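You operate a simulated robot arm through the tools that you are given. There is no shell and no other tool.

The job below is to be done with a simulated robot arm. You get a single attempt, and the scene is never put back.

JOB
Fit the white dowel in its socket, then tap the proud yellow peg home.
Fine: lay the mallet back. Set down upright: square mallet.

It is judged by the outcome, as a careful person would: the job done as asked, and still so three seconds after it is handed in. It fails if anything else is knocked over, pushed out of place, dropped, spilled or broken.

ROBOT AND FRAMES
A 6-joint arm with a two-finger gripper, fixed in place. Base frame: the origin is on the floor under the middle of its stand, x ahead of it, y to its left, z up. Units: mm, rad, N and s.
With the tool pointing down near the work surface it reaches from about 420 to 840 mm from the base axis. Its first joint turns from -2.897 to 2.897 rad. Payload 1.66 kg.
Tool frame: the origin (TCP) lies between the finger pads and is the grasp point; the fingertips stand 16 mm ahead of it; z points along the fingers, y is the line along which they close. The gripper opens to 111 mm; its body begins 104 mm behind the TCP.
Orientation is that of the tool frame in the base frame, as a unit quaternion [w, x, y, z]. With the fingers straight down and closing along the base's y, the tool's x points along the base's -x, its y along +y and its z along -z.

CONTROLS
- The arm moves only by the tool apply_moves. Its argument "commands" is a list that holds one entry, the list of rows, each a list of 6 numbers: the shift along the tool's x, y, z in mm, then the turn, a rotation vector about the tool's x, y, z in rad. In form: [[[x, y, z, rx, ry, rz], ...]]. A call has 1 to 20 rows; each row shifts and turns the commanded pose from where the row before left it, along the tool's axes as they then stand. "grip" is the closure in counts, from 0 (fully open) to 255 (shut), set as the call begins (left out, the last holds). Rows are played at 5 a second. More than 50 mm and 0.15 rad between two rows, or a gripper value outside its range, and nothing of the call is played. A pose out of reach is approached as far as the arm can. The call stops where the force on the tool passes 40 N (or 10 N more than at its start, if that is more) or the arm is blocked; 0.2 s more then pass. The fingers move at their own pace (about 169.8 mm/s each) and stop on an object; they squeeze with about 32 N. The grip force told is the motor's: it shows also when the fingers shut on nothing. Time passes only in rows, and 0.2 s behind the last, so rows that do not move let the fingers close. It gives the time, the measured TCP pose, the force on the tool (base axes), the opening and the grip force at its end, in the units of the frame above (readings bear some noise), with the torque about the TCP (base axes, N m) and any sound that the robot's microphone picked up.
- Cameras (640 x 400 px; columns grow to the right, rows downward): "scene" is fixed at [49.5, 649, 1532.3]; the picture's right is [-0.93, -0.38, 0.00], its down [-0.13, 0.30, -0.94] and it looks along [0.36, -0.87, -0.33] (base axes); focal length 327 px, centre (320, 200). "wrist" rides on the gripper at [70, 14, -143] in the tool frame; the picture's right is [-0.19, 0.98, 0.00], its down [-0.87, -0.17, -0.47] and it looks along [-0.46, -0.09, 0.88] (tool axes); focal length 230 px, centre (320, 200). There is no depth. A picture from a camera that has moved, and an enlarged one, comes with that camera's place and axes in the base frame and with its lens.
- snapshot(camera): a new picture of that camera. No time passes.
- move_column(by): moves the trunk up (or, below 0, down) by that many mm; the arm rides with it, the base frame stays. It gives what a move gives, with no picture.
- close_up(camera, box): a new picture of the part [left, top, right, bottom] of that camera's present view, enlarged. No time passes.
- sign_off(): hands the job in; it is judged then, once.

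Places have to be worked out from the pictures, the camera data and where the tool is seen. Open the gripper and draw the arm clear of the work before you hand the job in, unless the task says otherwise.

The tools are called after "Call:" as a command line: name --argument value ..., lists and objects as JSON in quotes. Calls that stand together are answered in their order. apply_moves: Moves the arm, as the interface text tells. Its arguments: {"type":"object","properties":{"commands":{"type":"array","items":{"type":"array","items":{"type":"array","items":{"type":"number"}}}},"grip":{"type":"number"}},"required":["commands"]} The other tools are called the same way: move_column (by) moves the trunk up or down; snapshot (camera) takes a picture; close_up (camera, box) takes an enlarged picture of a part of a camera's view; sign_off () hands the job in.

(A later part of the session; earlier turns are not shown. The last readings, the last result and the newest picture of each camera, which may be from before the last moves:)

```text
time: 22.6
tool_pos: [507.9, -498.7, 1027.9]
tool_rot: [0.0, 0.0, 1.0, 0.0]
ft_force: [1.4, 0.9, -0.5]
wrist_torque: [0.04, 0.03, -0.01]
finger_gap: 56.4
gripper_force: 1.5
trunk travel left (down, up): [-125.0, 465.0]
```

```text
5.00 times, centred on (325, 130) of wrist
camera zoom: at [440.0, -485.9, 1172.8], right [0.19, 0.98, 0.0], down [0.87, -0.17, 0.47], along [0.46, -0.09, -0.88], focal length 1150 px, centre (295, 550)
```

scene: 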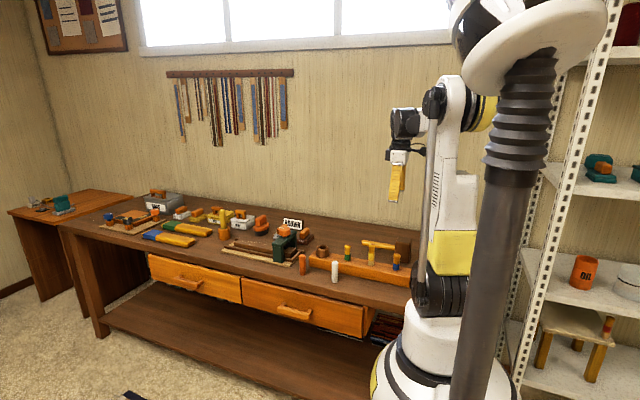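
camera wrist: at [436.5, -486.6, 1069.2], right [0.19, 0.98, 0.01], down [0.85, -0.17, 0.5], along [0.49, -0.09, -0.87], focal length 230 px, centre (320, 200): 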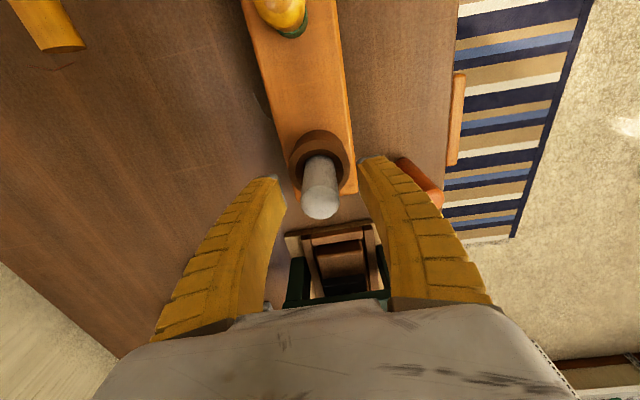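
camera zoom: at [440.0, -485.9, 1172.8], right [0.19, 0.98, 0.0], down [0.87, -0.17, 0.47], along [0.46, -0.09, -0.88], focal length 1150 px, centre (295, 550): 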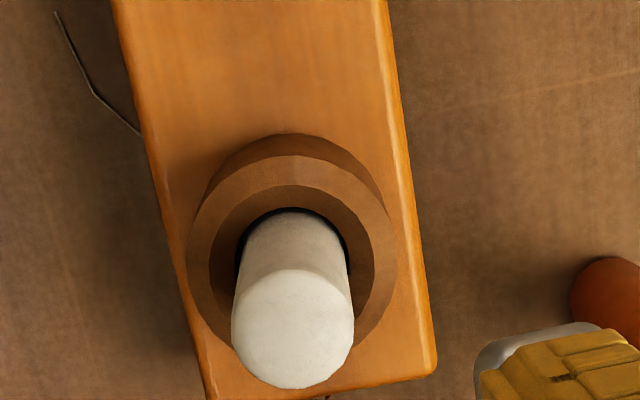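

The white dowel is upright and resting on the bottom of the socket. Next is the mallet: I'll move high over the pegs to above its head and measure it from there.

Call:
apply_moves --commands '[[[0, 0, -20, 0, 0, 0], [38.4, -22.5, 0, 0, 0, 0], [38.4, -22.5, 0, 0, 0, 0], [38.4, -22.5, 0, 0, 0, 0], [38.4, -22.5, 0, 0, 0, 0], [38.4, -22.5, 0, 0, 0, 0], [38.4, -22.5, 0, 0, 0, 0], [38.4, -22.5, 0, 0, 0, 0], [38.2, -22.5, 0, 0, 0, 0], [0, 0, 0, 0, 0, 0], [0, 0, 0, 0, 0, 0]]]' --grip 20

Call:
snapshot --camera "wrist"

Call:
close_up --camera "wrist" --box '[260, 90, 390, 190]'

Call:
close_up --camera "scene" --box '[330, 190, 430, 280]'

```text
time: 25.0
tool_pos: [202.5, -679.9, 1048.2]
tool_rot: [0.0, -0.001, 1.0, 0.0]
ft_force: [-0.5, 0.4, -0.5]
wrist_torque: [0.01, 0.04, 0.01]
finger_gap: 102.8
gripper_force: 0.3
trunk travel left (down, up): [-125.0, 465.0]
```

```text
taken
camera wrist: at [134.2, -665.9, 1192.5], right [0.19, 0.98, 0.0], down [0.87, -0.17, 0.47], along [0.46, -0.09, -0.88], focal length 230 px, centre (320, 200)
```

wrist: 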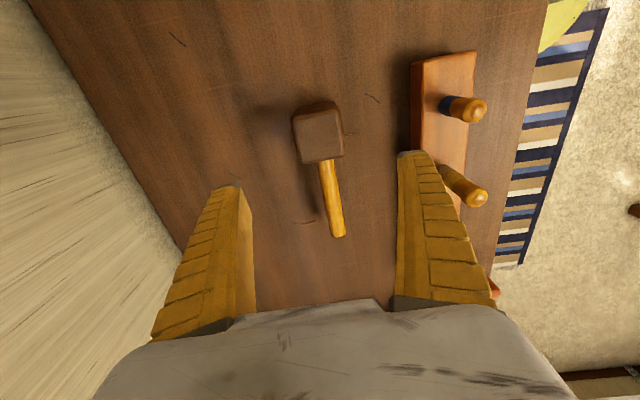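

```text
4.00 times, centred on (325, 140) of wrist
camera zoom: at [134.2, -665.9, 1192.5], right [0.19, 0.98, 0.0], down [0.87, -0.17, 0.47], along [0.46, -0.09, -0.88], focal length 920 px, centre (300, 440)
```

zoom: 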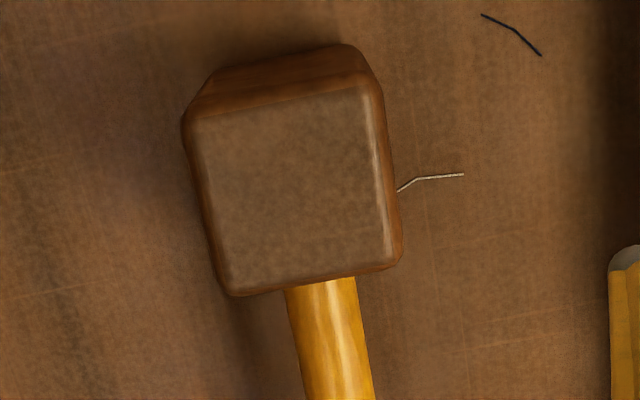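

```text
4.44 times, centred on (380, 235) of scene
camera zoom: at [49.5, 649.0, 1532.3], right [-0.93, -0.38, 0.0], down [-0.13, 0.3, -0.94], along [0.36, -0.87, -0.33], focal length 1451 px, centre (53, 44)
```

zoom: 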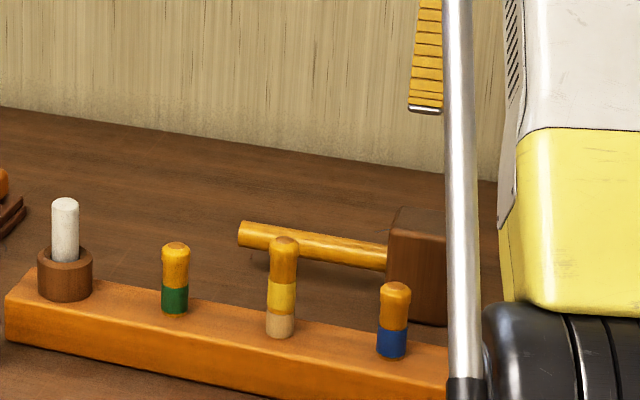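

The head's top face is about 58 x 60 mm and square to the axes. It is centred about (-3.5,+1) mm from the TCP, with the handle along +x. I'll centre on it, descend to just above the head and check the finger clearance.

Call:
apply_moves --commands '[[[3.5, 1, 0, 0, 0, 0], [0, 0, 40, 0, 0, 0], [0, 0, 40, 0, 0, 0], [0, 0, 36, 0, 0, 0], [0, 0, 0, 0, 0, 0], [0, 0, 0, 0, 0, 0]]]' --grip 20

Call:
snapshot --camera "wrist"

Call:
close_up --camera "scene" --box '[350, 200, 430, 280]'

```text
time: 26.4
tool_pos: [199.2, -678.0, 930.1]
tool_rot: [0.0, 0.0, 1.0, 0.0]
ft_force: [-0.3, 0.2, 0.1]
wrist_torque: [-0.05, 0.02, -0.03]
finger_gap: 102.6
gripper_force: 0.3
trunk travel left (down, up): [-125.0, 465.0]
```

```text
taken
camera wrist: at [130.6, -664.5, 1073.6], right [0.19, 0.98, 0.0], down [0.87, -0.17, 0.47], along [0.46, -0.09, -0.88], focal length 230 px, centre (320, 200)
```

wrist: 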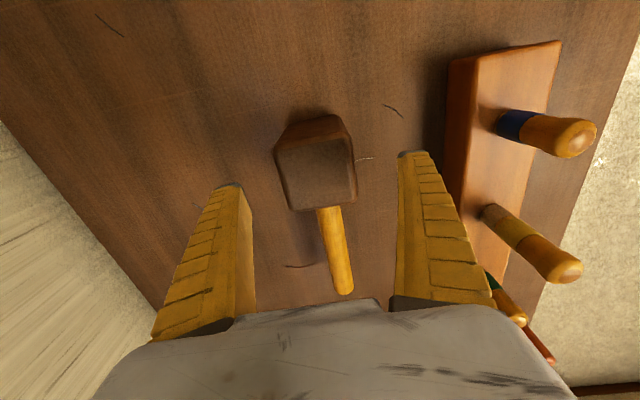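

```text
5.00 times, centred on (390, 240) of scene
camera zoom: at [49.5, 649.0, 1532.3], right [-0.93, -0.38, 0.0], down [-0.13, 0.3, -0.94], along [0.36, -0.87, -0.33], focal length 1633 px, centre (-30, 0)
```

zoom: 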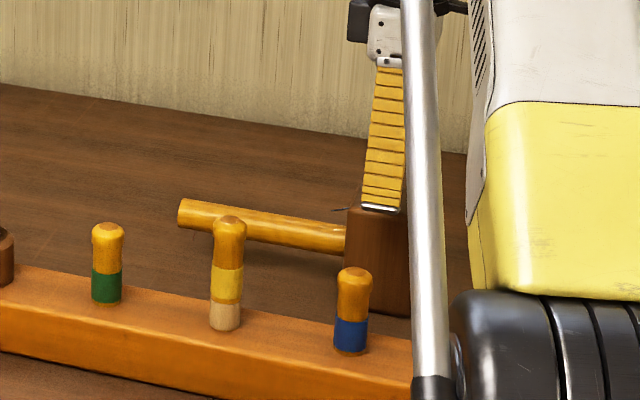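

The head is between the fingers with room on both sides. I'll enlarge to check the centring before going lower.

Call:
close_up --camera "wrist" --box '[250, 100, 390, 230]'

```text
3.08 times, centred on (320, 165) of wrist
camera zoom: at [130.6, -664.5, 1073.6], right [0.19, 0.98, 0.0], down [0.87, -0.17, 0.47], along [0.46, -0.09, -0.88], focal length 708 px, centre (320, 308)
```

zoom: 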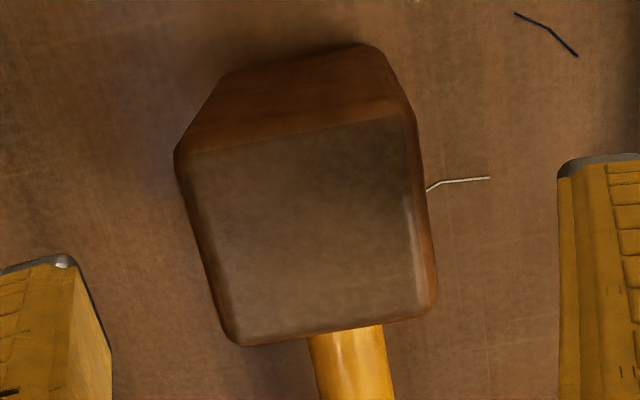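

The head centre is now within 2 mm of the TCP. I'll trim that, lower around the head to TCP z≈864 and close the fingers.

Call:
apply_moves --commands '[[[-1.6, -1.2, 0, 0, 0, 0], [0, 0, 22, 0, 0, 0], [0, 0, 22, 0, 0, 0], [0, 0, 22, 0, 0, 0], [0, 0, 0, 0, 0, 0]]]' --grip 20

Call:
snapshot --camera "wrist"

Call:
apply_moves --commands '[[[0, 0, 0, 0, 0, 0], [0, 0, 0, 0, 0, 0], [0, 0, 0, 0, 0, 0], [0, 0, 0, 0, 0, 0]]]' --grip 255

Call:
snapshot --camera "wrist"

```text
time: 27.6
tool_pos: [200.1, -678.5, 866.1]
tool_rot: [0.001, 0.0, 1.0, -0.001]
ft_force: [-0.4, 0.5, -0.2]
wrist_torque: [0.01, -0.02, -0.02]
finger_gap: 102.6
gripper_force: 0.1
trunk travel left (down, up): [-125.0, 465.0]
```

```text
taken
camera wrist: at [131.5, -665.7, 1008.9], right [0.19, 0.98, 0.0], down [0.87, -0.17, 0.47], along [0.46, -0.09, -0.88], focal length 230 px, centre (320, 200)
```

wrist: 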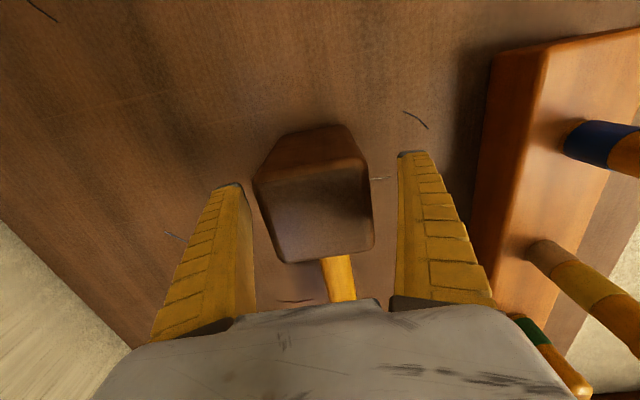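

```text
time: 28.6
tool_pos: [200.0, -678.4, 865.8]
tool_rot: [0.0, 0.0, 1.0, 0.0]
ft_force: [-0.5, 0.1, 0.0]
wrist_torque: [0.1, 0.04, 0.02]
finger_gap: 62.3
gripper_force: 31.8
trunk travel left (down, up): [-125.0, 465.0]
```

```text
taken
camera wrist: at [131.5, -665.6, 1009.1], right [0.19, 0.98, 0.0], down [0.87, -0.17, 0.47], along [0.46, -0.09, -0.88], focal length 230 px, centre (320, 200)
```

wrist: 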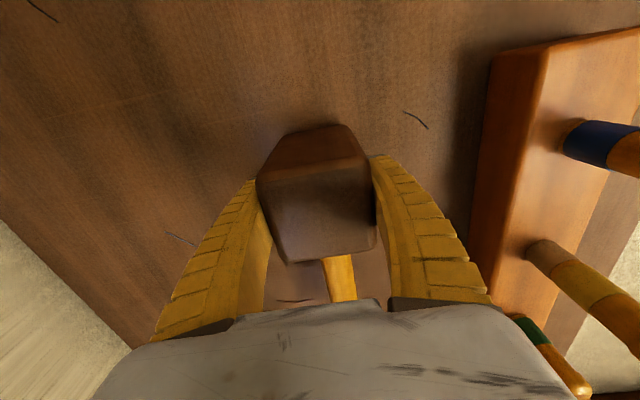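

The head is gripped at a gap of 62 mm, with the TCP at (200.0,-678.4,865.8), which I'll note as the mallet's home pose. I'll lift slowly and check the hold.

Call:
apply_moves --commands '[[[0, 0, -5, 0, 0, 0], [0, 0, -10, 0, 0, 0], [0, 0, -15, 0, 0, 0], [0, 0, 0, 0, 0, 0], [0, 0, 0, 0, 0, 0]]]' --grip 255

Call:
snapshot --camera "wrist"

Call:
close_up --camera "scene" --box '[350, 200, 430, 280]'

```text
time: 29.8
tool_pos: [201.1, -680.3, 894.5]
tool_rot: [0.0, 0.0, 1.0, 0.0]
ft_force: [-0.5, 0.2, -4.2]
wrist_torque: [0.04, 0.07, -0.03]
finger_gap: 62.3
gripper_force: 32.6
trunk travel left (down, up): [-125.0, 465.0]
```

```text
taken
camera wrist: at [132.4, -666.9, 1039.4], right [0.19, 0.98, 0.0], down [0.87, -0.17, 0.47], along [0.46, -0.09, -0.88], focal length 230 px, centre (320, 200)
```

wrist: 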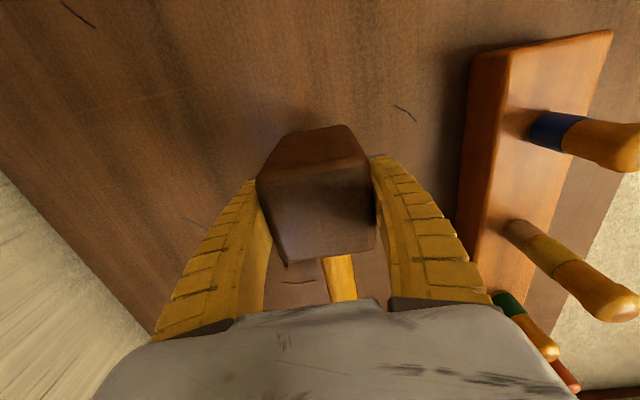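

```text
5.00 times, centred on (390, 240) of scene
camera zoom: at [49.5, 649.0, 1532.3], right [-0.93, -0.38, 0.0], down [-0.13, 0.3, -0.94], along [0.36, -0.87, -0.33], focal length 1633 px, centre (-30, 0)
```

zoom: 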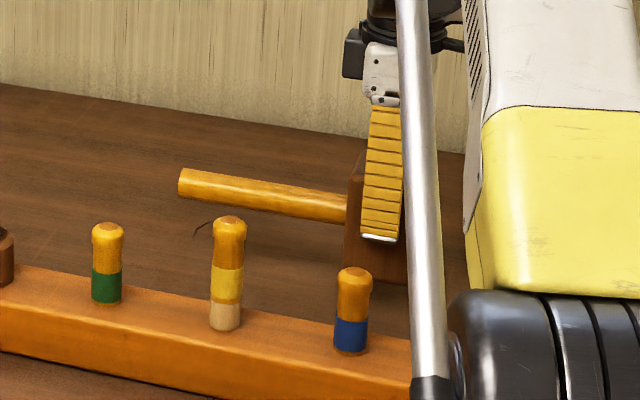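

The mallet is held level and weighs about 4 N. I'll raise it well above the pegs and carry it to above the yellow peg at about (298,-499).

Call:
apply_moves --commands '[[[0, 0, -37, 0, 0, 0], [0, 0, -37, 0, 0, 0], [0, 0, -37, 0, 0, 0], [0, 0, -37, 0, 0, 0], [-16.3, 30, 0, 0, 0, 0], [-16.3, 30, 0, 0, 0, 0], [-16.3, 30, 0, 0, 0, 0], [-16.3, 30, 0, 0, 0, 0], [-16.3, 30, 0, 0, 0, 0], [-16.3, 30, 0, 0, 0, 0], [0, 0, 0, 0, 0, 0], [0, 0, 0, 0, 0, 0]]]' --grip 255

Call:
snapshot --camera "wrist"

Call:
close_up --camera "scene" --box '[310, 180, 420, 280]'

```text
time: 32.4
tool_pos: [300.9, -500.6, 1042.5]
tool_rot: [0.0, 0.0, 1.0, -0.001]
ft_force: [-0.2, -0.2, -3.5]
wrist_torque: [0.02, 0.08, 0.01]
finger_gap: 61.9
gripper_force: 31.7
trunk travel left (down, up): [-125.0, 465.0]
```

```text
taken
camera wrist: at [232.0, -487.0, 1186.9], right [0.19, 0.98, 0.0], down [0.87, -0.17, 0.47], along [0.46, -0.09, -0.88], focal length 230 px, centre (320, 200)
```

wrist: 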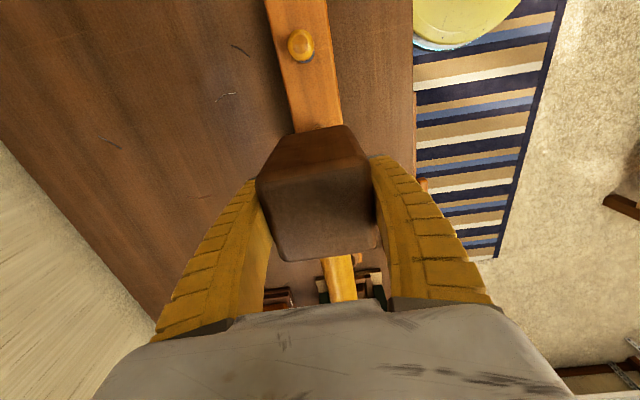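

```text
4.00 times, centred on (365, 230) of scene
camera zoom: at [49.5, 649.0, 1532.3], right [-0.93, -0.38, 0.0], down [-0.13, 0.3, -0.94], along [0.36, -0.87, -0.33], focal length 1306 px, centre (140, 80)
```

zoom: 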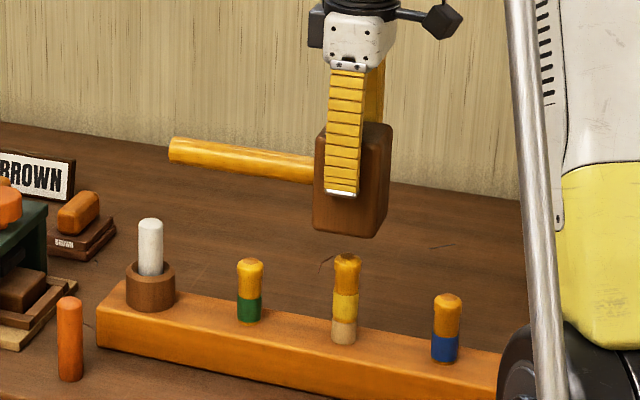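

The head is centred over the yellow peg, about 36 mm above its top. I'll lower to just above it and then look before tapping.

Call:
apply_moves --commands '[[[2, -1, 10, 0, 0, 0], [0, 0, 10, 0, 0, 0], [0, 0, 8, 0, 0, 0], [0, 0, 0, 0, 0, 0]]]' --grip 255

Call:
close_up --camera "scene" --box '[335, 210, 395, 270]'

```text
time: 33.4
tool_pos: [297.0, -500.6, 1014.4]
tool_rot: [0.0, -0.001, 1.0, 0.0]
ft_force: [0.8, 0.1, -3.1]
wrist_torque: [-0.02, 0.08, 0.0]
finger_gap: 62.0
gripper_force: 32.5
trunk travel left (down, up): [-125.0, 465.0]
```

```text
6.67 times, centred on (365, 240) of scene
camera zoom: at [49.5, 649.0, 1532.3], right [-0.93, -0.38, 0.0], down [-0.13, 0.3, -0.94], along [0.36, -0.87, -0.33], focal length 2177 px, centre (20, -67)
```

zoom: 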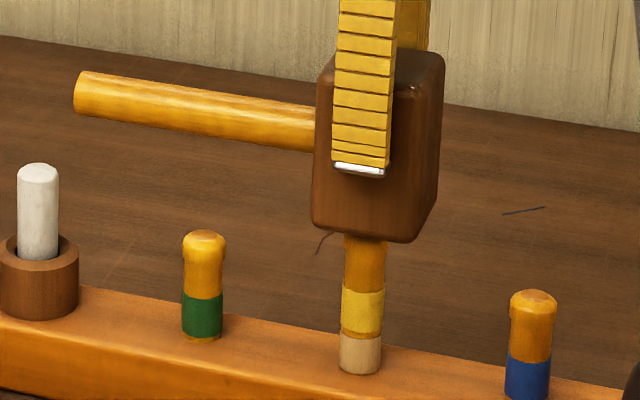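

The scene view shows the peg about 5 mm toward +x of the head's centre, so I'll shift over it. Then I'll lower in 2 mm steps to find contact and see how the peg responds.

Call:
apply_moves --commands '[[[-4.5, 0, 0, 0, 0, 0], [0, 0, 2, 0, 0, 0], [0, 0, 2, 0, 0, 0], [0, 0, 2, 0, 0, 0], [0, 0, 2, 0, 0, 0], [0, 0, 2, 0, 0, 0], [0, 0, 2, 0, 0, 0]]]' --grip 255

Call:
close_up --camera "scene" --box '[335, 210, 395, 270]'

```text
time: 35.0
tool_pos: [301.2, -500.6, 1003.6]
tool_rot: [0.0, -0.001, 1.0, 0.0]
ft_force: [0.2, -1.8, 3.4]
wrist_torque: [-0.07, 0.01, -0.01]
finger_gap: 62.3
gripper_force: 31.9
trunk travel left (down, up): [-125.0, 465.0]
```

```text
6.67 times, centred on (365, 240) of scene
camera zoom: at [49.5, 649.0, 1532.3], right [-0.93, -0.38, 0.0], down [-0.13, 0.3, -0.94], along [0.36, -0.87, -0.33], focal length 2177 px, centre (20, -67)
```

zoom: 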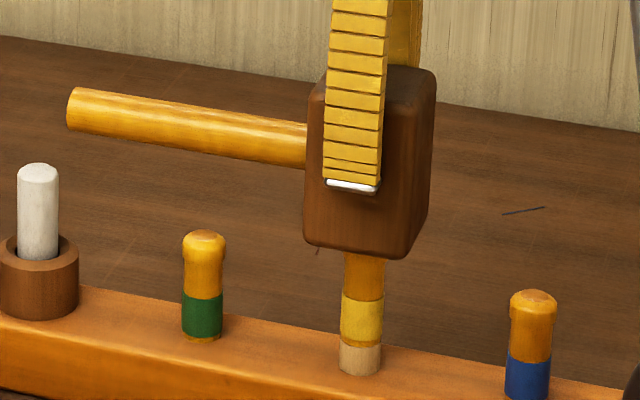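

The head has touched the peg, with about 7 N showing. I'll press a little further in small steps to see whether the peg moves.

Call:
apply_moves --commands '[[[0, 0, 2, 0, 0, 0], [0, 0, 2, 0, 0, 0], [0, 0, 0, 0, 0, 0]]]' --grip 255

Call:
close_up --camera "scene" --box '[335, 210, 395, 270]'

```text
time: 35.8
tool_pos: [299.8, -500.2, 998.5]
tool_rot: [0.0, 0.0, 1.0, 0.0]
ft_force: [-0.1, -2.6, 0.6]
wrist_torque: [-0.05, 0.06, -0.01]
finger_gap: 61.9
gripper_force: 32.2
trunk travel left (down, up): [-125.0, 465.0]
```

```text
6.67 times, centred on (365, 240) of scene
camera zoom: at [49.5, 649.0, 1532.3], right [-0.93, -0.38, 0.0], down [-0.13, 0.3, -0.94], along [0.36, -0.87, -0.33], focal length 2177 px, centre (20, -67)
```

zoom: 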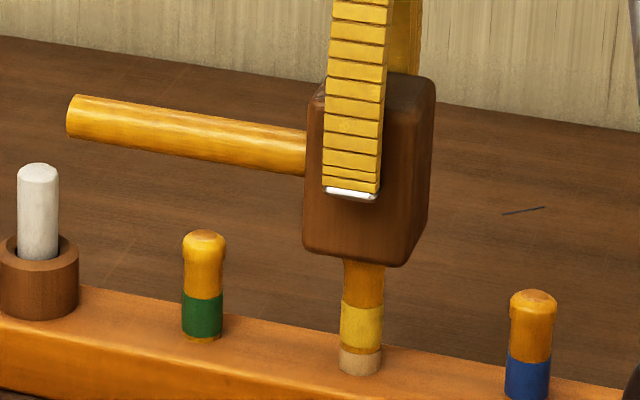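

The peg slides down under a light load, and the pale wood that should be hidden is shortening. About 16 mm remain, so I'll continue in controlled steps.

Call:
apply_moves --commands '[[[0, 0, 2, 0, 0, 0], [0, 0, 2, 0, 0, 0], [0, 0, 2, 0, 0, 0], [0, 0, 2, 0, 0, 0], [0, 0, 2, 0, 0, 0], [0, 0, 0, 0, 0, 0]]]' --grip 255

Call:
close_up --camera "scene" --box '[335, 210, 395, 270]'

```text
time: 37.2
tool_pos: [302.1, -500.4, 989.8]
tool_rot: [0.0, 0.0, 1.0, -0.001]
ft_force: [-1.8, -0.8, 0.3]
wrist_torque: [0.02, 0.13, 0.05]
finger_gap: 62.1
gripper_force: 31.5
trunk travel left (down, up): [-125.0, 465.0]
```

```text
6.67 times, centred on (365, 240) of scene
camera zoom: at [49.5, 649.0, 1532.3], right [-0.93, -0.38, 0.0], down [-0.13, 0.3, -0.94], along [0.36, -0.87, -0.33], focal length 2177 px, centre (20, -67)
```

zoom: 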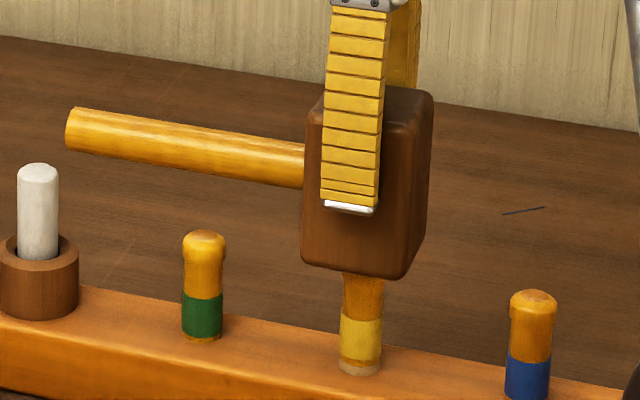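

About 6 mm of pale wood remains. I'll continue in smaller steps, watching for a rise in force.

Call:
apply_moves --commands '[[[0, 0, 2, 0, 0, 0], [0, 0, 2, 0, 0, 0], [0, 0, 0, 0, 0, 0]]]' --grip 255

Call:
close_up --camera "scene" --box '[345, 235, 385, 265]'

Call:
close_up --camera "scene" --box '[320, 235, 360, 265]'

```text
time: 38.0
tool_pos: [300.5, -500.0, 984.5]
tool_rot: [0.0, 0.0, 1.0, 0.001]
ft_force: [2.5, -0.8, 1.0]
wrist_torque: [0.03, -0.08, 0.0]
finger_gap: 62.3
gripper_force: 32.3
trunk travel left (down, up): [-125.0, 465.0]
```

```text
13.33 times, centred on (365, 250) of scene
camera zoom: at [49.5, 649.0, 1532.3], right [-0.93, -0.38, 0.0], down [-0.13, 0.3, -0.94], along [0.36, -0.87, -0.33], focal length 4354 px, centre (-280, -467)
```

zoom: 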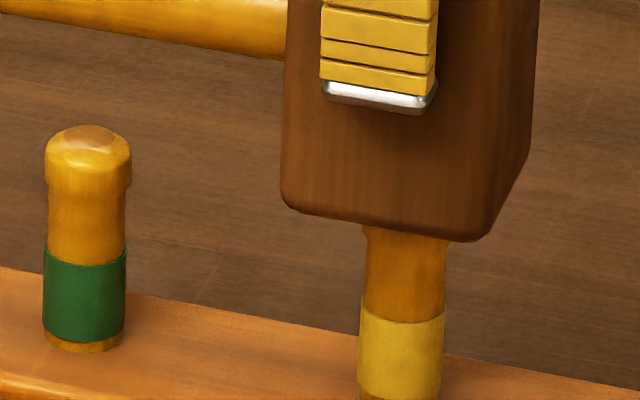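

```text
13.33 times, centred on (340, 250) of scene
camera zoom: at [49.5, 649.0, 1532.3], right [-0.93, -0.38, 0.0], down [-0.13, 0.3, -0.94], along [0.36, -0.87, -0.33], focal length 4354 px, centre (53, -467)
```

zoom: 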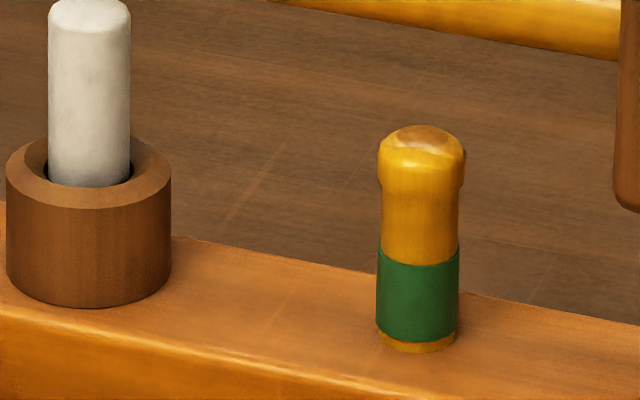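

I need a view of the yellow peg's base, so I'll enlarge that part along with the other two for comparison.

Call:
close_up --camera "scene" --box '[355, 245, 385, 265]'

Call:
close_up --camera "scene" --box '[325, 245, 395, 285]'

```text
16.00 times, centred on (370, 255) of scene
camera zoom: at [49.5, 649.0, 1532.3], right [-0.93, -0.38, 0.0], down [-0.13, 0.3, -0.94], along [0.36, -0.87, -0.33], focal length 5225 px, centre (-480, -680)
```

zoom: 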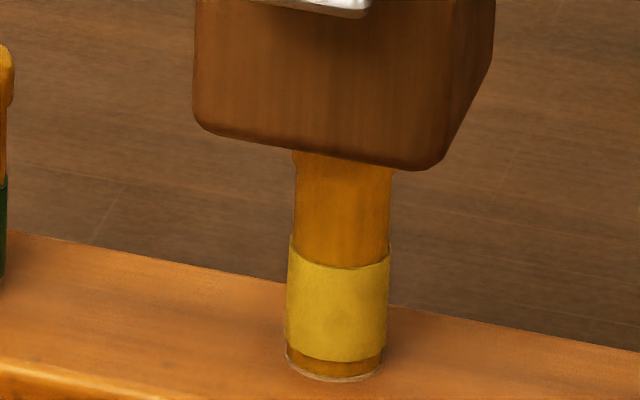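

```text
9.14 times, centred on (360, 265) of scene
camera zoom: at [49.5, 649.0, 1532.3], right [-0.93, -0.38, 0.0], down [-0.13, 0.3, -0.94], along [0.36, -0.87, -0.33], focal length 2986 px, centre (-46, -394)
```

zoom: 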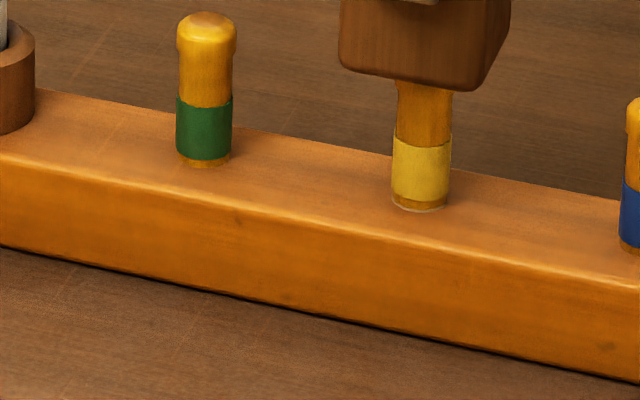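

Only about 1 mm of pale wood still shows, and the force is low. I'll take two 0.7 mm steps and compare again.

Call:
apply_moves --commands '[[[0, 0, 0.7, 0, 0, 0], [0, 0, 0.7, 0, 0, 0], [0, 0, 0, 0, 0, 0]]]' --grip 255

Call:
close_up --camera "scene" --box '[355, 245, 385, 265]'

```text
time: 38.8
tool_pos: [300.3, -500.4, 983.5]
tool_rot: [0.0, 0.0, 1.0, 0.0]
ft_force: [2.5, 0.9, 1.1]
wrist_torque: [0.09, -0.07, 0.05]
finger_gap: 61.8
gripper_force: 32.3
trunk travel left (down, up): [-125.0, 465.0]
```

```text
16.00 times, centred on (370, 255) of scene
camera zoom: at [49.5, 649.0, 1532.3], right [-0.93, -0.38, 0.0], down [-0.13, 0.3, -0.94], along [0.36, -0.87, -0.33], focal length 5225 px, centre (-480, -680)
```

zoom: 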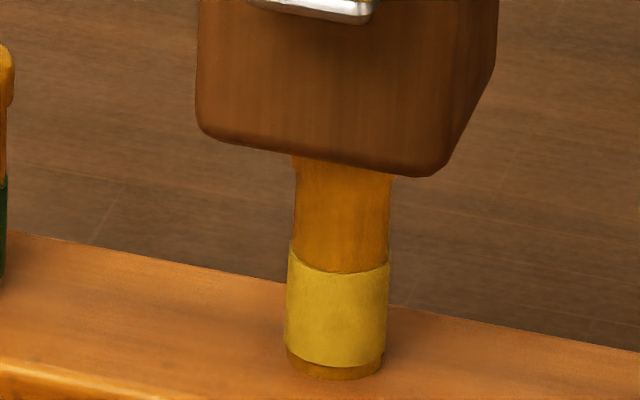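

The pale wood has vanished. I'll compare the strip under the band with the blue and green pegs at the same scale.

Call:
close_up --camera "scene" --box '[330, 245, 360, 265]'

Call:
close_up --camera "scene" --box '[380, 253, 410, 273]'

Call:
close_up --camera "scene" --box '[355, 249, 385, 269]'

```text
16.00 times, centred on (345, 255) of scene
camera zoom: at [49.5, 649.0, 1532.3], right [-0.93, -0.38, 0.0], down [-0.13, 0.3, -0.94], along [0.36, -0.87, -0.33], focal length 5225 px, centre (-80, -680)
```

zoom: 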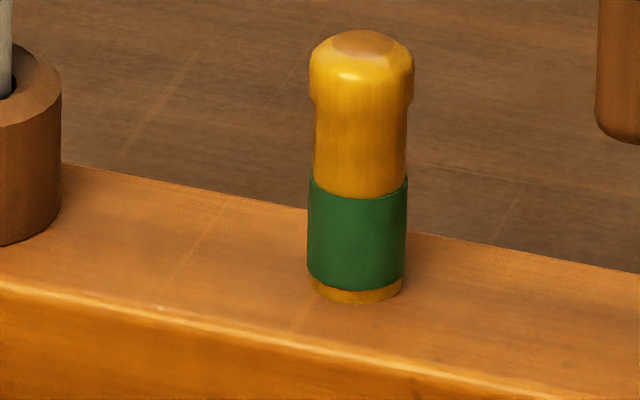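

```text
16.00 times, centred on (395, 263) of scene
camera zoom: at [49.5, 649.0, 1532.3], right [-0.93, -0.38, 0.0], down [-0.13, 0.3, -0.94], along [0.36, -0.87, -0.33], focal length 5225 px, centre (-880, -808)
```

zoom: 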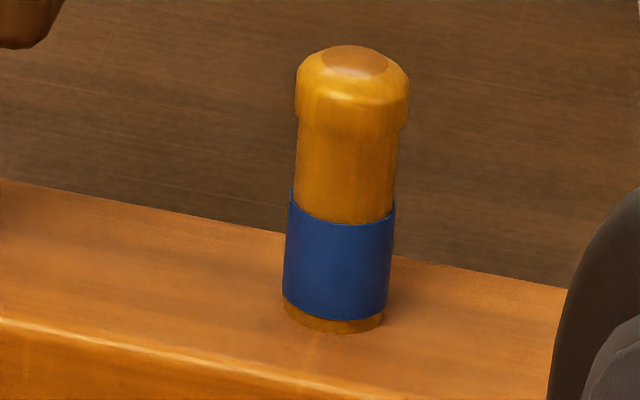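

```text
16.00 times, centred on (370, 259) of scene
camera zoom: at [49.5, 649.0, 1532.3], right [-0.93, -0.38, 0.0], down [-0.13, 0.3, -0.94], along [0.36, -0.87, -0.33], focal length 5225 px, centre (-480, -744)
```

zoom: 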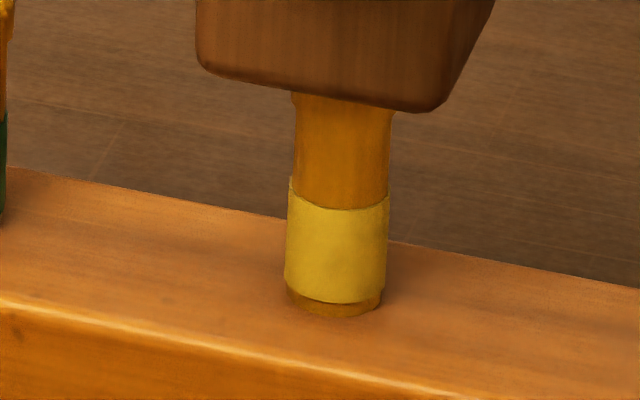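

The strip is about 13 px on all three pegs, so yellow matches blue and green. I'll make one very small extra press to see whether it is against its stop, then lift off.

Call:
apply_moves --commands '[[[0, 0, 0.5, 0, 0, 0], [0, 0, 0.5, 0, 0, 0]]]' --grip 255

Call:
close_up --camera "scene" --box '[355, 249, 385, 269]'

```text
time: 39.4
tool_pos: [300.1, -499.9, 983.2]
tool_rot: [0.001, 0.001, 1.0, 0.0]
ft_force: [-3.1, -0.9, 8.2]
wrist_torque: [0.02, 0.25, 0.03]
finger_gap: 62.2
gripper_force: 32.2
trunk travel left (down, up): [-125.0, 465.0]
```

```text
16.00 times, centred on (370, 259) of scene
camera zoom: at [49.5, 649.0, 1532.3], right [-0.93, -0.38, 0.0], down [-0.13, 0.3, -0.94], along [0.36, -0.87, -0.33], focal length 5225 px, centre (-480, -744)
```

zoom: 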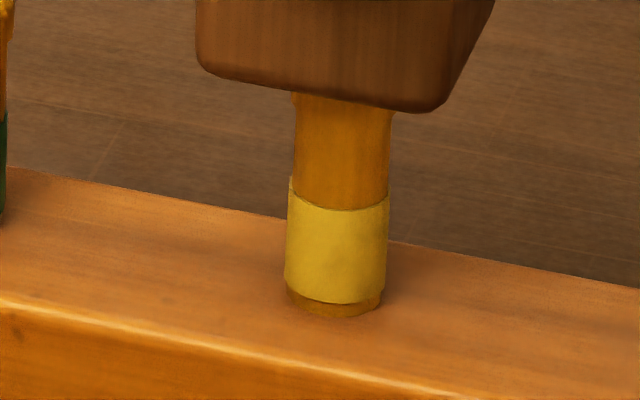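

The force rose by 7 N while the peg stayed put, so it is against its stop. One slightly firmer press will confirm that.

Call:
apply_moves --commands '[[[0, 0, 1, 0, 0, 0], [0, 0, 0, 0, 0, 0]]]' --grip 255

Call:
close_up --camera "scene" --box '[355, 249, 385, 269]'

```text
time: 40.0
tool_pos: [301.3, -499.8, 982.5]
tool_rot: [0.002, 0.0, 1.0, -0.001]
ft_force: [0.3, -3.8, 22.4]
wrist_torque: [-0.03, 0.07, 0.01]
finger_gap: 62.4
gripper_force: 32.4
trunk travel left (down, up): [-125.0, 465.0]
```

```text
16.00 times, centred on (370, 259) of scene
camera zoom: at [49.5, 649.0, 1532.3], right [-0.93, -0.38, 0.0], down [-0.13, 0.3, -0.94], along [0.36, -0.87, -0.33], focal length 5225 px, centre (-480, -744)
```

zoom: 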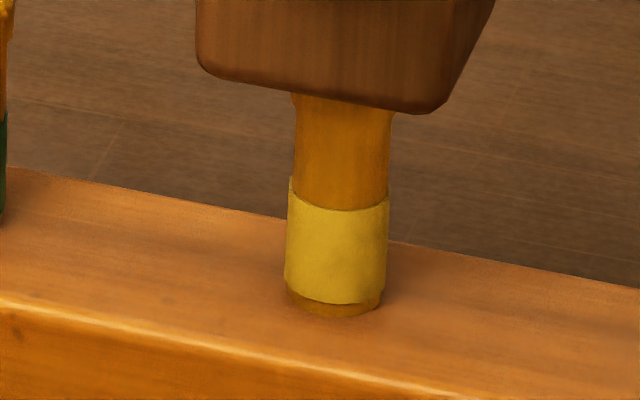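

The peg is firmly home against its stop. I'll lift the mallet straight up and confirm the peg stays level with the others.

Call:
apply_moves --commands '[[[0, 0, -5, 0, 0, 0], [0, 0, -15, 0, 0, 0], [0, 0, -30, 0, 0, 0], [0, 0, -30, 0, 0, 0], [0, 0, 0, 0, 0, 0], [0, 0, 0, 0, 0, 0]]]' --grip 255

Call:
close_up --camera "scene" --box '[310, 180, 420, 280]'

Call:
close_up --camera "scene" --box '[330, 235, 410, 285]'

Call:
snapshot --camera "wrist"

```text
time: 41.4
tool_pos: [301.1, -501.3, 1059.0]
tool_rot: [0.0, 0.0, 1.0, 0.001]
ft_force: [-0.5, -0.3, -3.7]
wrist_torque: [0.02, 0.14, 0.01]
finger_gap: 61.9
gripper_force: 32.1
trunk travel left (down, up): [-125.0, 465.0]
```

```text
4.00 times, centred on (365, 230) of scene
camera zoom: at [49.5, 649.0, 1532.3], right [-0.93, -0.38, 0.0], down [-0.13, 0.3, -0.94], along [0.36, -0.87, -0.33], focal length 1306 px, centre (140, 80)
```

zoom: 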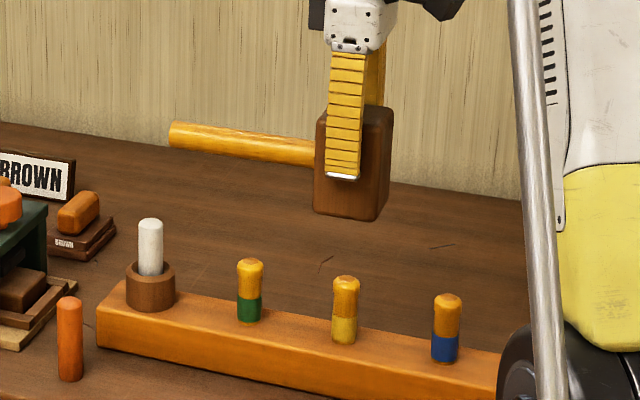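

```text
8.00 times, centred on (370, 260) of scene
camera zoom: at [49.5, 649.0, 1532.3], right [-0.93, -0.38, 0.0], down [-0.13, 0.3, -0.94], along [0.36, -0.87, -0.33], focal length 2612 px, centre (-80, -280)
```

zoom: 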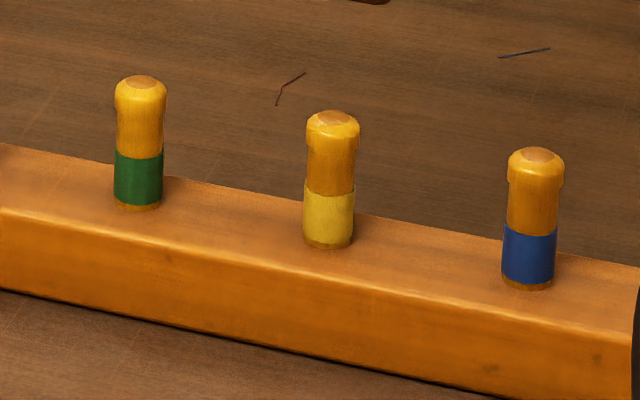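

```text
taken
camera wrist: at [232.2, -488.0, 1203.8], right [0.19, 0.98, 0.0], down [0.87, -0.17, 0.47], along [0.46, -0.09, -0.88], focal length 230 px, centre (320, 200)
```

wrist: 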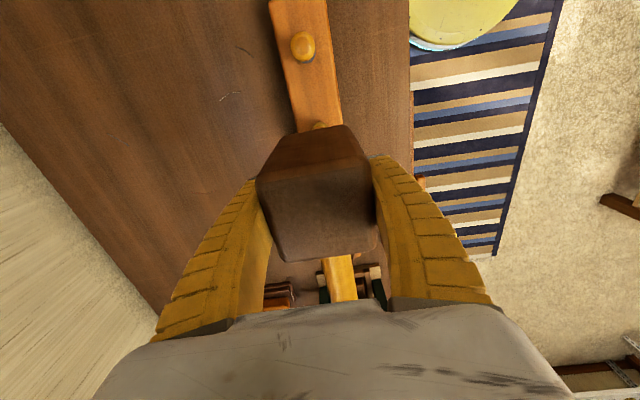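

The yellow peg is level with its neighbours. I'll carry the mallet back over its original place, reversing my commanded shifts exactly.

Call:
apply_moves --commands '[[[16.7, -29.8, 0, 0, 0, 0], [16.7, -29.8, 0, 0, 0, 0], [16.7, -29.8, 0, 0, 0, 0], [16.7, -29.8, 0, 0, 0, 0], [16.7, -29.8, 0, 0, 0, 0], [16.8, -30, 0, 0, 0, 0], [0, 0, 0, 0, 0, 0], [0, 0, 40, 0, 0, 0], [0, 0, 40, 0, 0, 0], [0, 0, 40, 0, 0, 0], [0, 0, 30, 0, 0, 0], [0, 0, 25, 0, 0, 0], [0, 0, 0, 0, 0, 0], [0, 0, 0, 0, 0, 0]]]' --grip 255

Call:
snapshot --camera "wrist"

Call:
close_up --camera "scene" --box '[350, 200, 430, 280]'

```text
time: 44.4
tool_pos: [201.7, -678.0, 886.6]
tool_rot: [0.0, 0.001, 1.0, 0.0]
ft_force: [1.0, 0.2, -4.6]
wrist_torque: [0.0, 0.09, 0.02]
finger_gap: 61.8
gripper_force: 31.7
trunk travel left (down, up): [-125.0, 465.0]
```

```text
taken
camera wrist: at [132.6, -665.6, 1030.1], right [0.19, 0.98, 0.0], down [0.87, -0.17, 0.47], along [0.46, -0.09, -0.88], focal length 230 px, centre (320, 200)
```

wrist: 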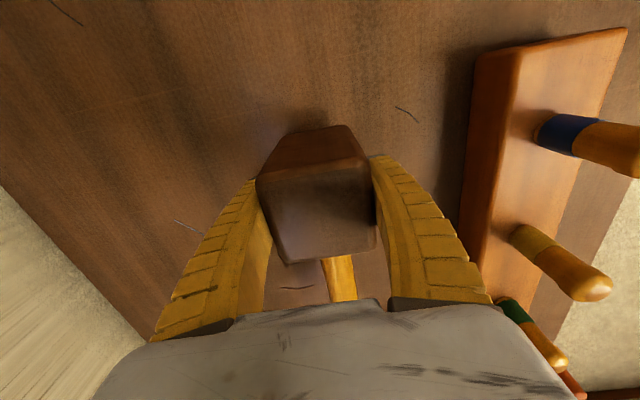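

```text
5.00 times, centred on (390, 240) of scene
camera zoom: at [49.5, 649.0, 1532.3], right [-0.93, -0.38, 0.0], down [-0.13, 0.3, -0.94], along [0.36, -0.87, -0.33], focal length 1633 px, centre (-30, 0)
```

zoom: 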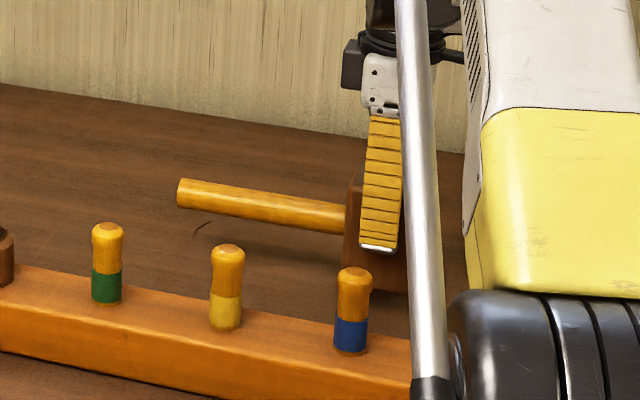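

The mallet is level and about 20 mm above its place. I'll lower it in small steps until the table takes its weight.

Call:
apply_moves --commands '[[[0, 0, 5, 0, 0, 0], [0, 0, 5, 0, 0, 0], [0, 0, 4, 0, 0, 0], [0, 0, 2, 0, 0, 0], [0, 0, 0, 0, 0, 0]]]' --grip 255

Call:
apply_moves --commands '[[[0, 0, 1, 0, 0, 0], [0, 0, 1, 0, 0, 0], [0, 0, 1, 0, 0, 0], [0, 0, 0, 0, 0, 0]]]' --grip 255

```text
time: 45.6
tool_pos: [201.4, -679.6, 870.7]
tool_rot: [0.0, 0.0, 1.0, 0.0]
ft_force: [0.4, 0.5, -3.2]
wrist_torque: [-0.01, 0.06, 0.0]
finger_gap: 62.1
gripper_force: 32.1
trunk travel left (down, up): [-125.0, 465.0]
```

```text
time: 46.6
tool_pos: [200.5, -679.3, 867.0]
tool_rot: [0.001, 0.0, 1.0, 0.0]
ft_force: [-0.8, 0.8, -3.4]
wrist_torque: [0.01, 0.07, 0.04]
finger_gap: 62.1
gripper_force: 32.0
trunk travel left (down, up): [-125.0, 465.0]
```

The weight is still on the gripper at z≈867, so I'll keep going in half-millimetre steps until the table takes it.

Call:
apply_moves --commands '[[[0, 0, 0.5, 0, 0, 0], [0, 0, 0.5, 0, 0, 0], [0, 0, 0.5, 0, 0, 0], [0, 0, 0.5, 0, 0, 0], [0, 0, 0, 0, 0, 0]]]' --grip 255

Call:
close_up --camera "scene" --box '[350, 200, 430, 280]'

```text
time: 47.8
tool_pos: [200.8, -679.1, 865.5]
tool_rot: [0.001, 0.0, 1.0, 0.0]
ft_force: [-1.2, 0.1, -3.6]
wrist_torque: [0.0, 0.06, 0.0]
finger_gap: 62.2
gripper_force: 32.3
trunk travel left (down, up): [-125.0, 465.0]
```

```text
5.00 times, centred on (390, 240) of scene
camera zoom: at [49.5, 649.0, 1532.3], right [-0.93, -0.38, 0.0], down [-0.13, 0.3, -0.94], along [0.36, -0.87, -0.33], focal length 1633 px, centre (-30, 0)
```

zoom: 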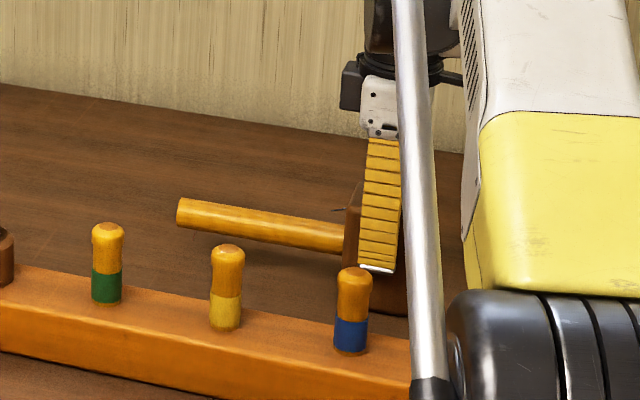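

There is still no contact, so the mallet probably slid up slightly in the grip during the press. I'll continue in fine steps.

Call:
apply_moves --commands '[[[0, 0, 0.5, 0, 0, 0], [0, 0, 0.5, 0, 0, 0], [0, 0, 0.5, 0, 0, 0], [0, 0, 0.5, 0, 0, 0], [0, 0, 0, 0, 0, 0]]]' --grip 255

```text
time: 49.0
tool_pos: [201.3, -679.2, 864.9]
tool_rot: [0.0, 0.001, 1.0, -0.001]
ft_force: [2.0, -8.2, 17.0]
wrist_torque: [0.0, -0.51, -0.17]
finger_gap: 62.3
gripper_force: 31.9
trunk travel left (down, up): [-125.0, 465.0]
```

The mallet is now on the table and pressed a little too hard, about 20 N. I'll back off 1.5 mm to relieve it before opening.

Call:
apply_moves --commands '[[[0, 0, -1.2, 0, 0, 0], [0, 0, 0, 0, 0, 0]]]' --grip 255

```text
time: 49.6
tool_pos: [199.3, -679.3, 865.1]
tool_rot: [0.0, 0.0, 1.0, 0.0]
ft_force: [3.1, -2.4, 4.3]
wrist_torque: [-0.07, -0.32, -0.04]
finger_gap: 62.2
gripper_force: 32.8
trunk travel left (down, up): [-125.0, 465.0]
```

A contact force of about 8 N remains, on the handle-side edge. I'll ease up another 0.5 mm and then open the fingers.

Call:
apply_moves --commands '[[[0, 0, -0.5, 0, 0, 0], [0, 0, 0, 0, 0, 0]]]' --grip 255

Call:
apply_moves --commands '[[[0, 0, 0, 0, 0, 0], [0, 0, 0, 0, 0, 0], [0, 0, 0, 0, 0, 0]]]' --grip 20

Call:
snapshot --camera "wrist"

Call:
close_up --camera "scene" --box '[350, 200, 430, 280]'

```text
time: 50.2
tool_pos: [200.2, -679.6, 864.9]
tool_rot: [-0.001, 0.0, 1.0, 0.001]
ft_force: [0.1, 0.4, -3.5]
wrist_torque: [0.0, 0.12, -0.02]
finger_gap: 62.0
gripper_force: 31.7
trunk travel left (down, up): [-125.0, 465.0]
```

```text
time: 51.0
tool_pos: [199.7, -680.1, 865.8]
tool_rot: [0.0, 0.0, 1.0, 0.0]
ft_force: [0.4, 0.3, 0.1]
wrist_torque: [0.02, -0.02, -0.03]
finger_gap: 102.9
gripper_force: 0.2
trunk travel left (down, up): [-125.0, 465.0]
```

```text
taken
camera wrist: at [131.7, -666.4, 1009.8], right [0.19, 0.98, 0.0], down [0.87, -0.17, 0.47], along [0.46, -0.09, -0.88], focal length 230 px, centre (320, 200)
```

wrist: 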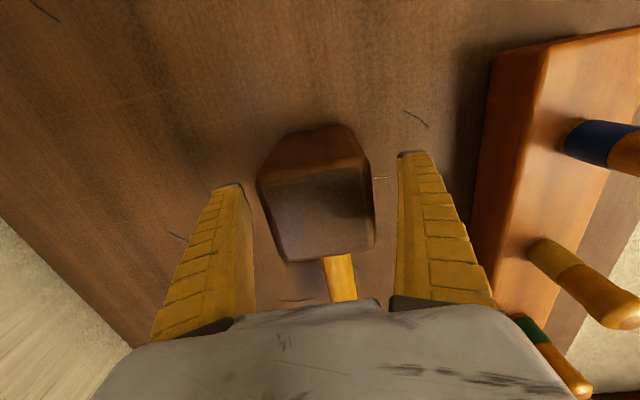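

```text
5.00 times, centred on (390, 240) of scene
camera zoom: at [49.5, 649.0, 1532.3], right [-0.93, -0.38, 0.0], down [-0.13, 0.3, -0.94], along [0.36, -0.87, -0.33], focal length 1633 px, centre (-30, 0)
```

zoom: 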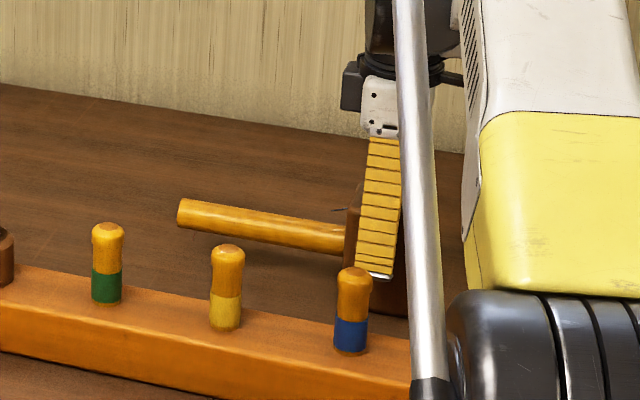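

The mallet is released and stands on its striking face in its original place and orientation. I'll raise the gripper clear and look everything over.

Call:
apply_moves --commands '[[[0, 0, -10, 0, 0, 0], [0, 0, -30, 0, 0, 0], [0, 0, -40, 0, 0, 0], [0, 0, -45, 0, 0, 0], [0, 0, -45, 0, 0, 0], [0, 0, -45, 0, 0, 0], [0, 0, 0, 0, 0, 0]]]' --grip 20

Call:
snapshot --camera "wrist"

Call:
close_up --camera "wrist" --box '[260, 70, 390, 170]'

Call:
close_up --camera "scene" --box '[280, 200, 440, 300]'

```text
time: 52.6
tool_pos: [198.8, -678.1, 1082.1]
tool_rot: [0.001, 0.0, 1.0, 0.0]
ft_force: [-0.7, -0.7, 0.7]
wrist_torque: [-0.02, 0.02, -0.01]
finger_gap: 102.6
gripper_force: 0.0
trunk travel left (down, up): [-125.0, 465.0]
```

```text
taken
camera wrist: at [131.3, -665.8, 1225.4], right [0.19, 0.98, 0.0], down [0.87, -0.17, 0.47], along [0.46, -0.09, -0.88], focal length 230 px, centre (320, 200)
```

wrist: 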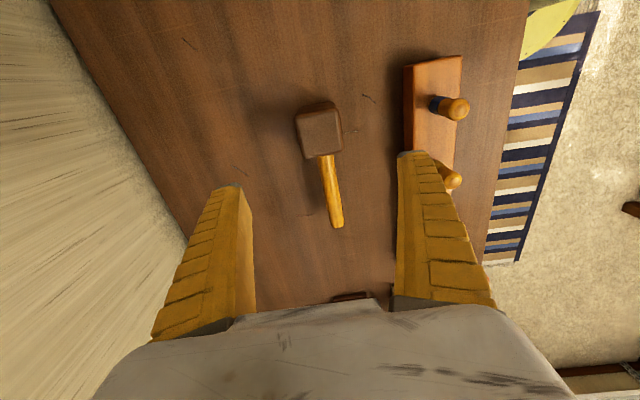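

```text
4.00 times, centred on (325, 120) of wrist
camera zoom: at [131.3, -665.8, 1225.4], right [0.19, 0.98, 0.0], down [0.87, -0.17, 0.47], along [0.46, -0.09, -0.88], focal length 920 px, centre (300, 520)
```

zoom: 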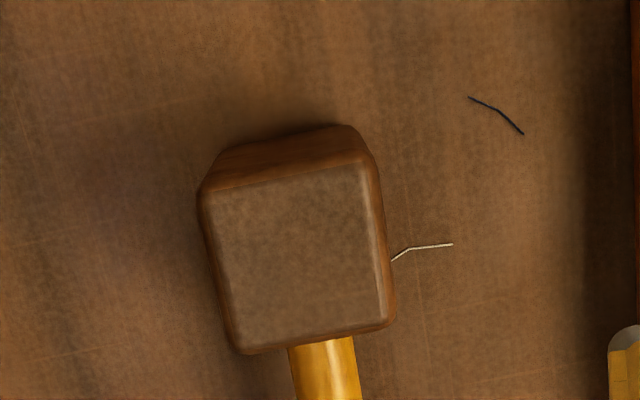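

```text
4.00 times, centred on (360, 250) of scene
camera zoom: at [49.5, 649.0, 1532.3], right [-0.93, -0.38, 0.0], down [-0.13, 0.3, -0.94], along [0.36, -0.87, -0.33], focal length 1306 px, centre (160, 0)
```

zoom: 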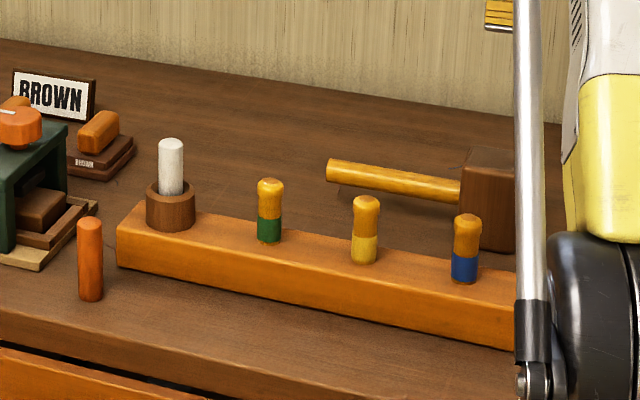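

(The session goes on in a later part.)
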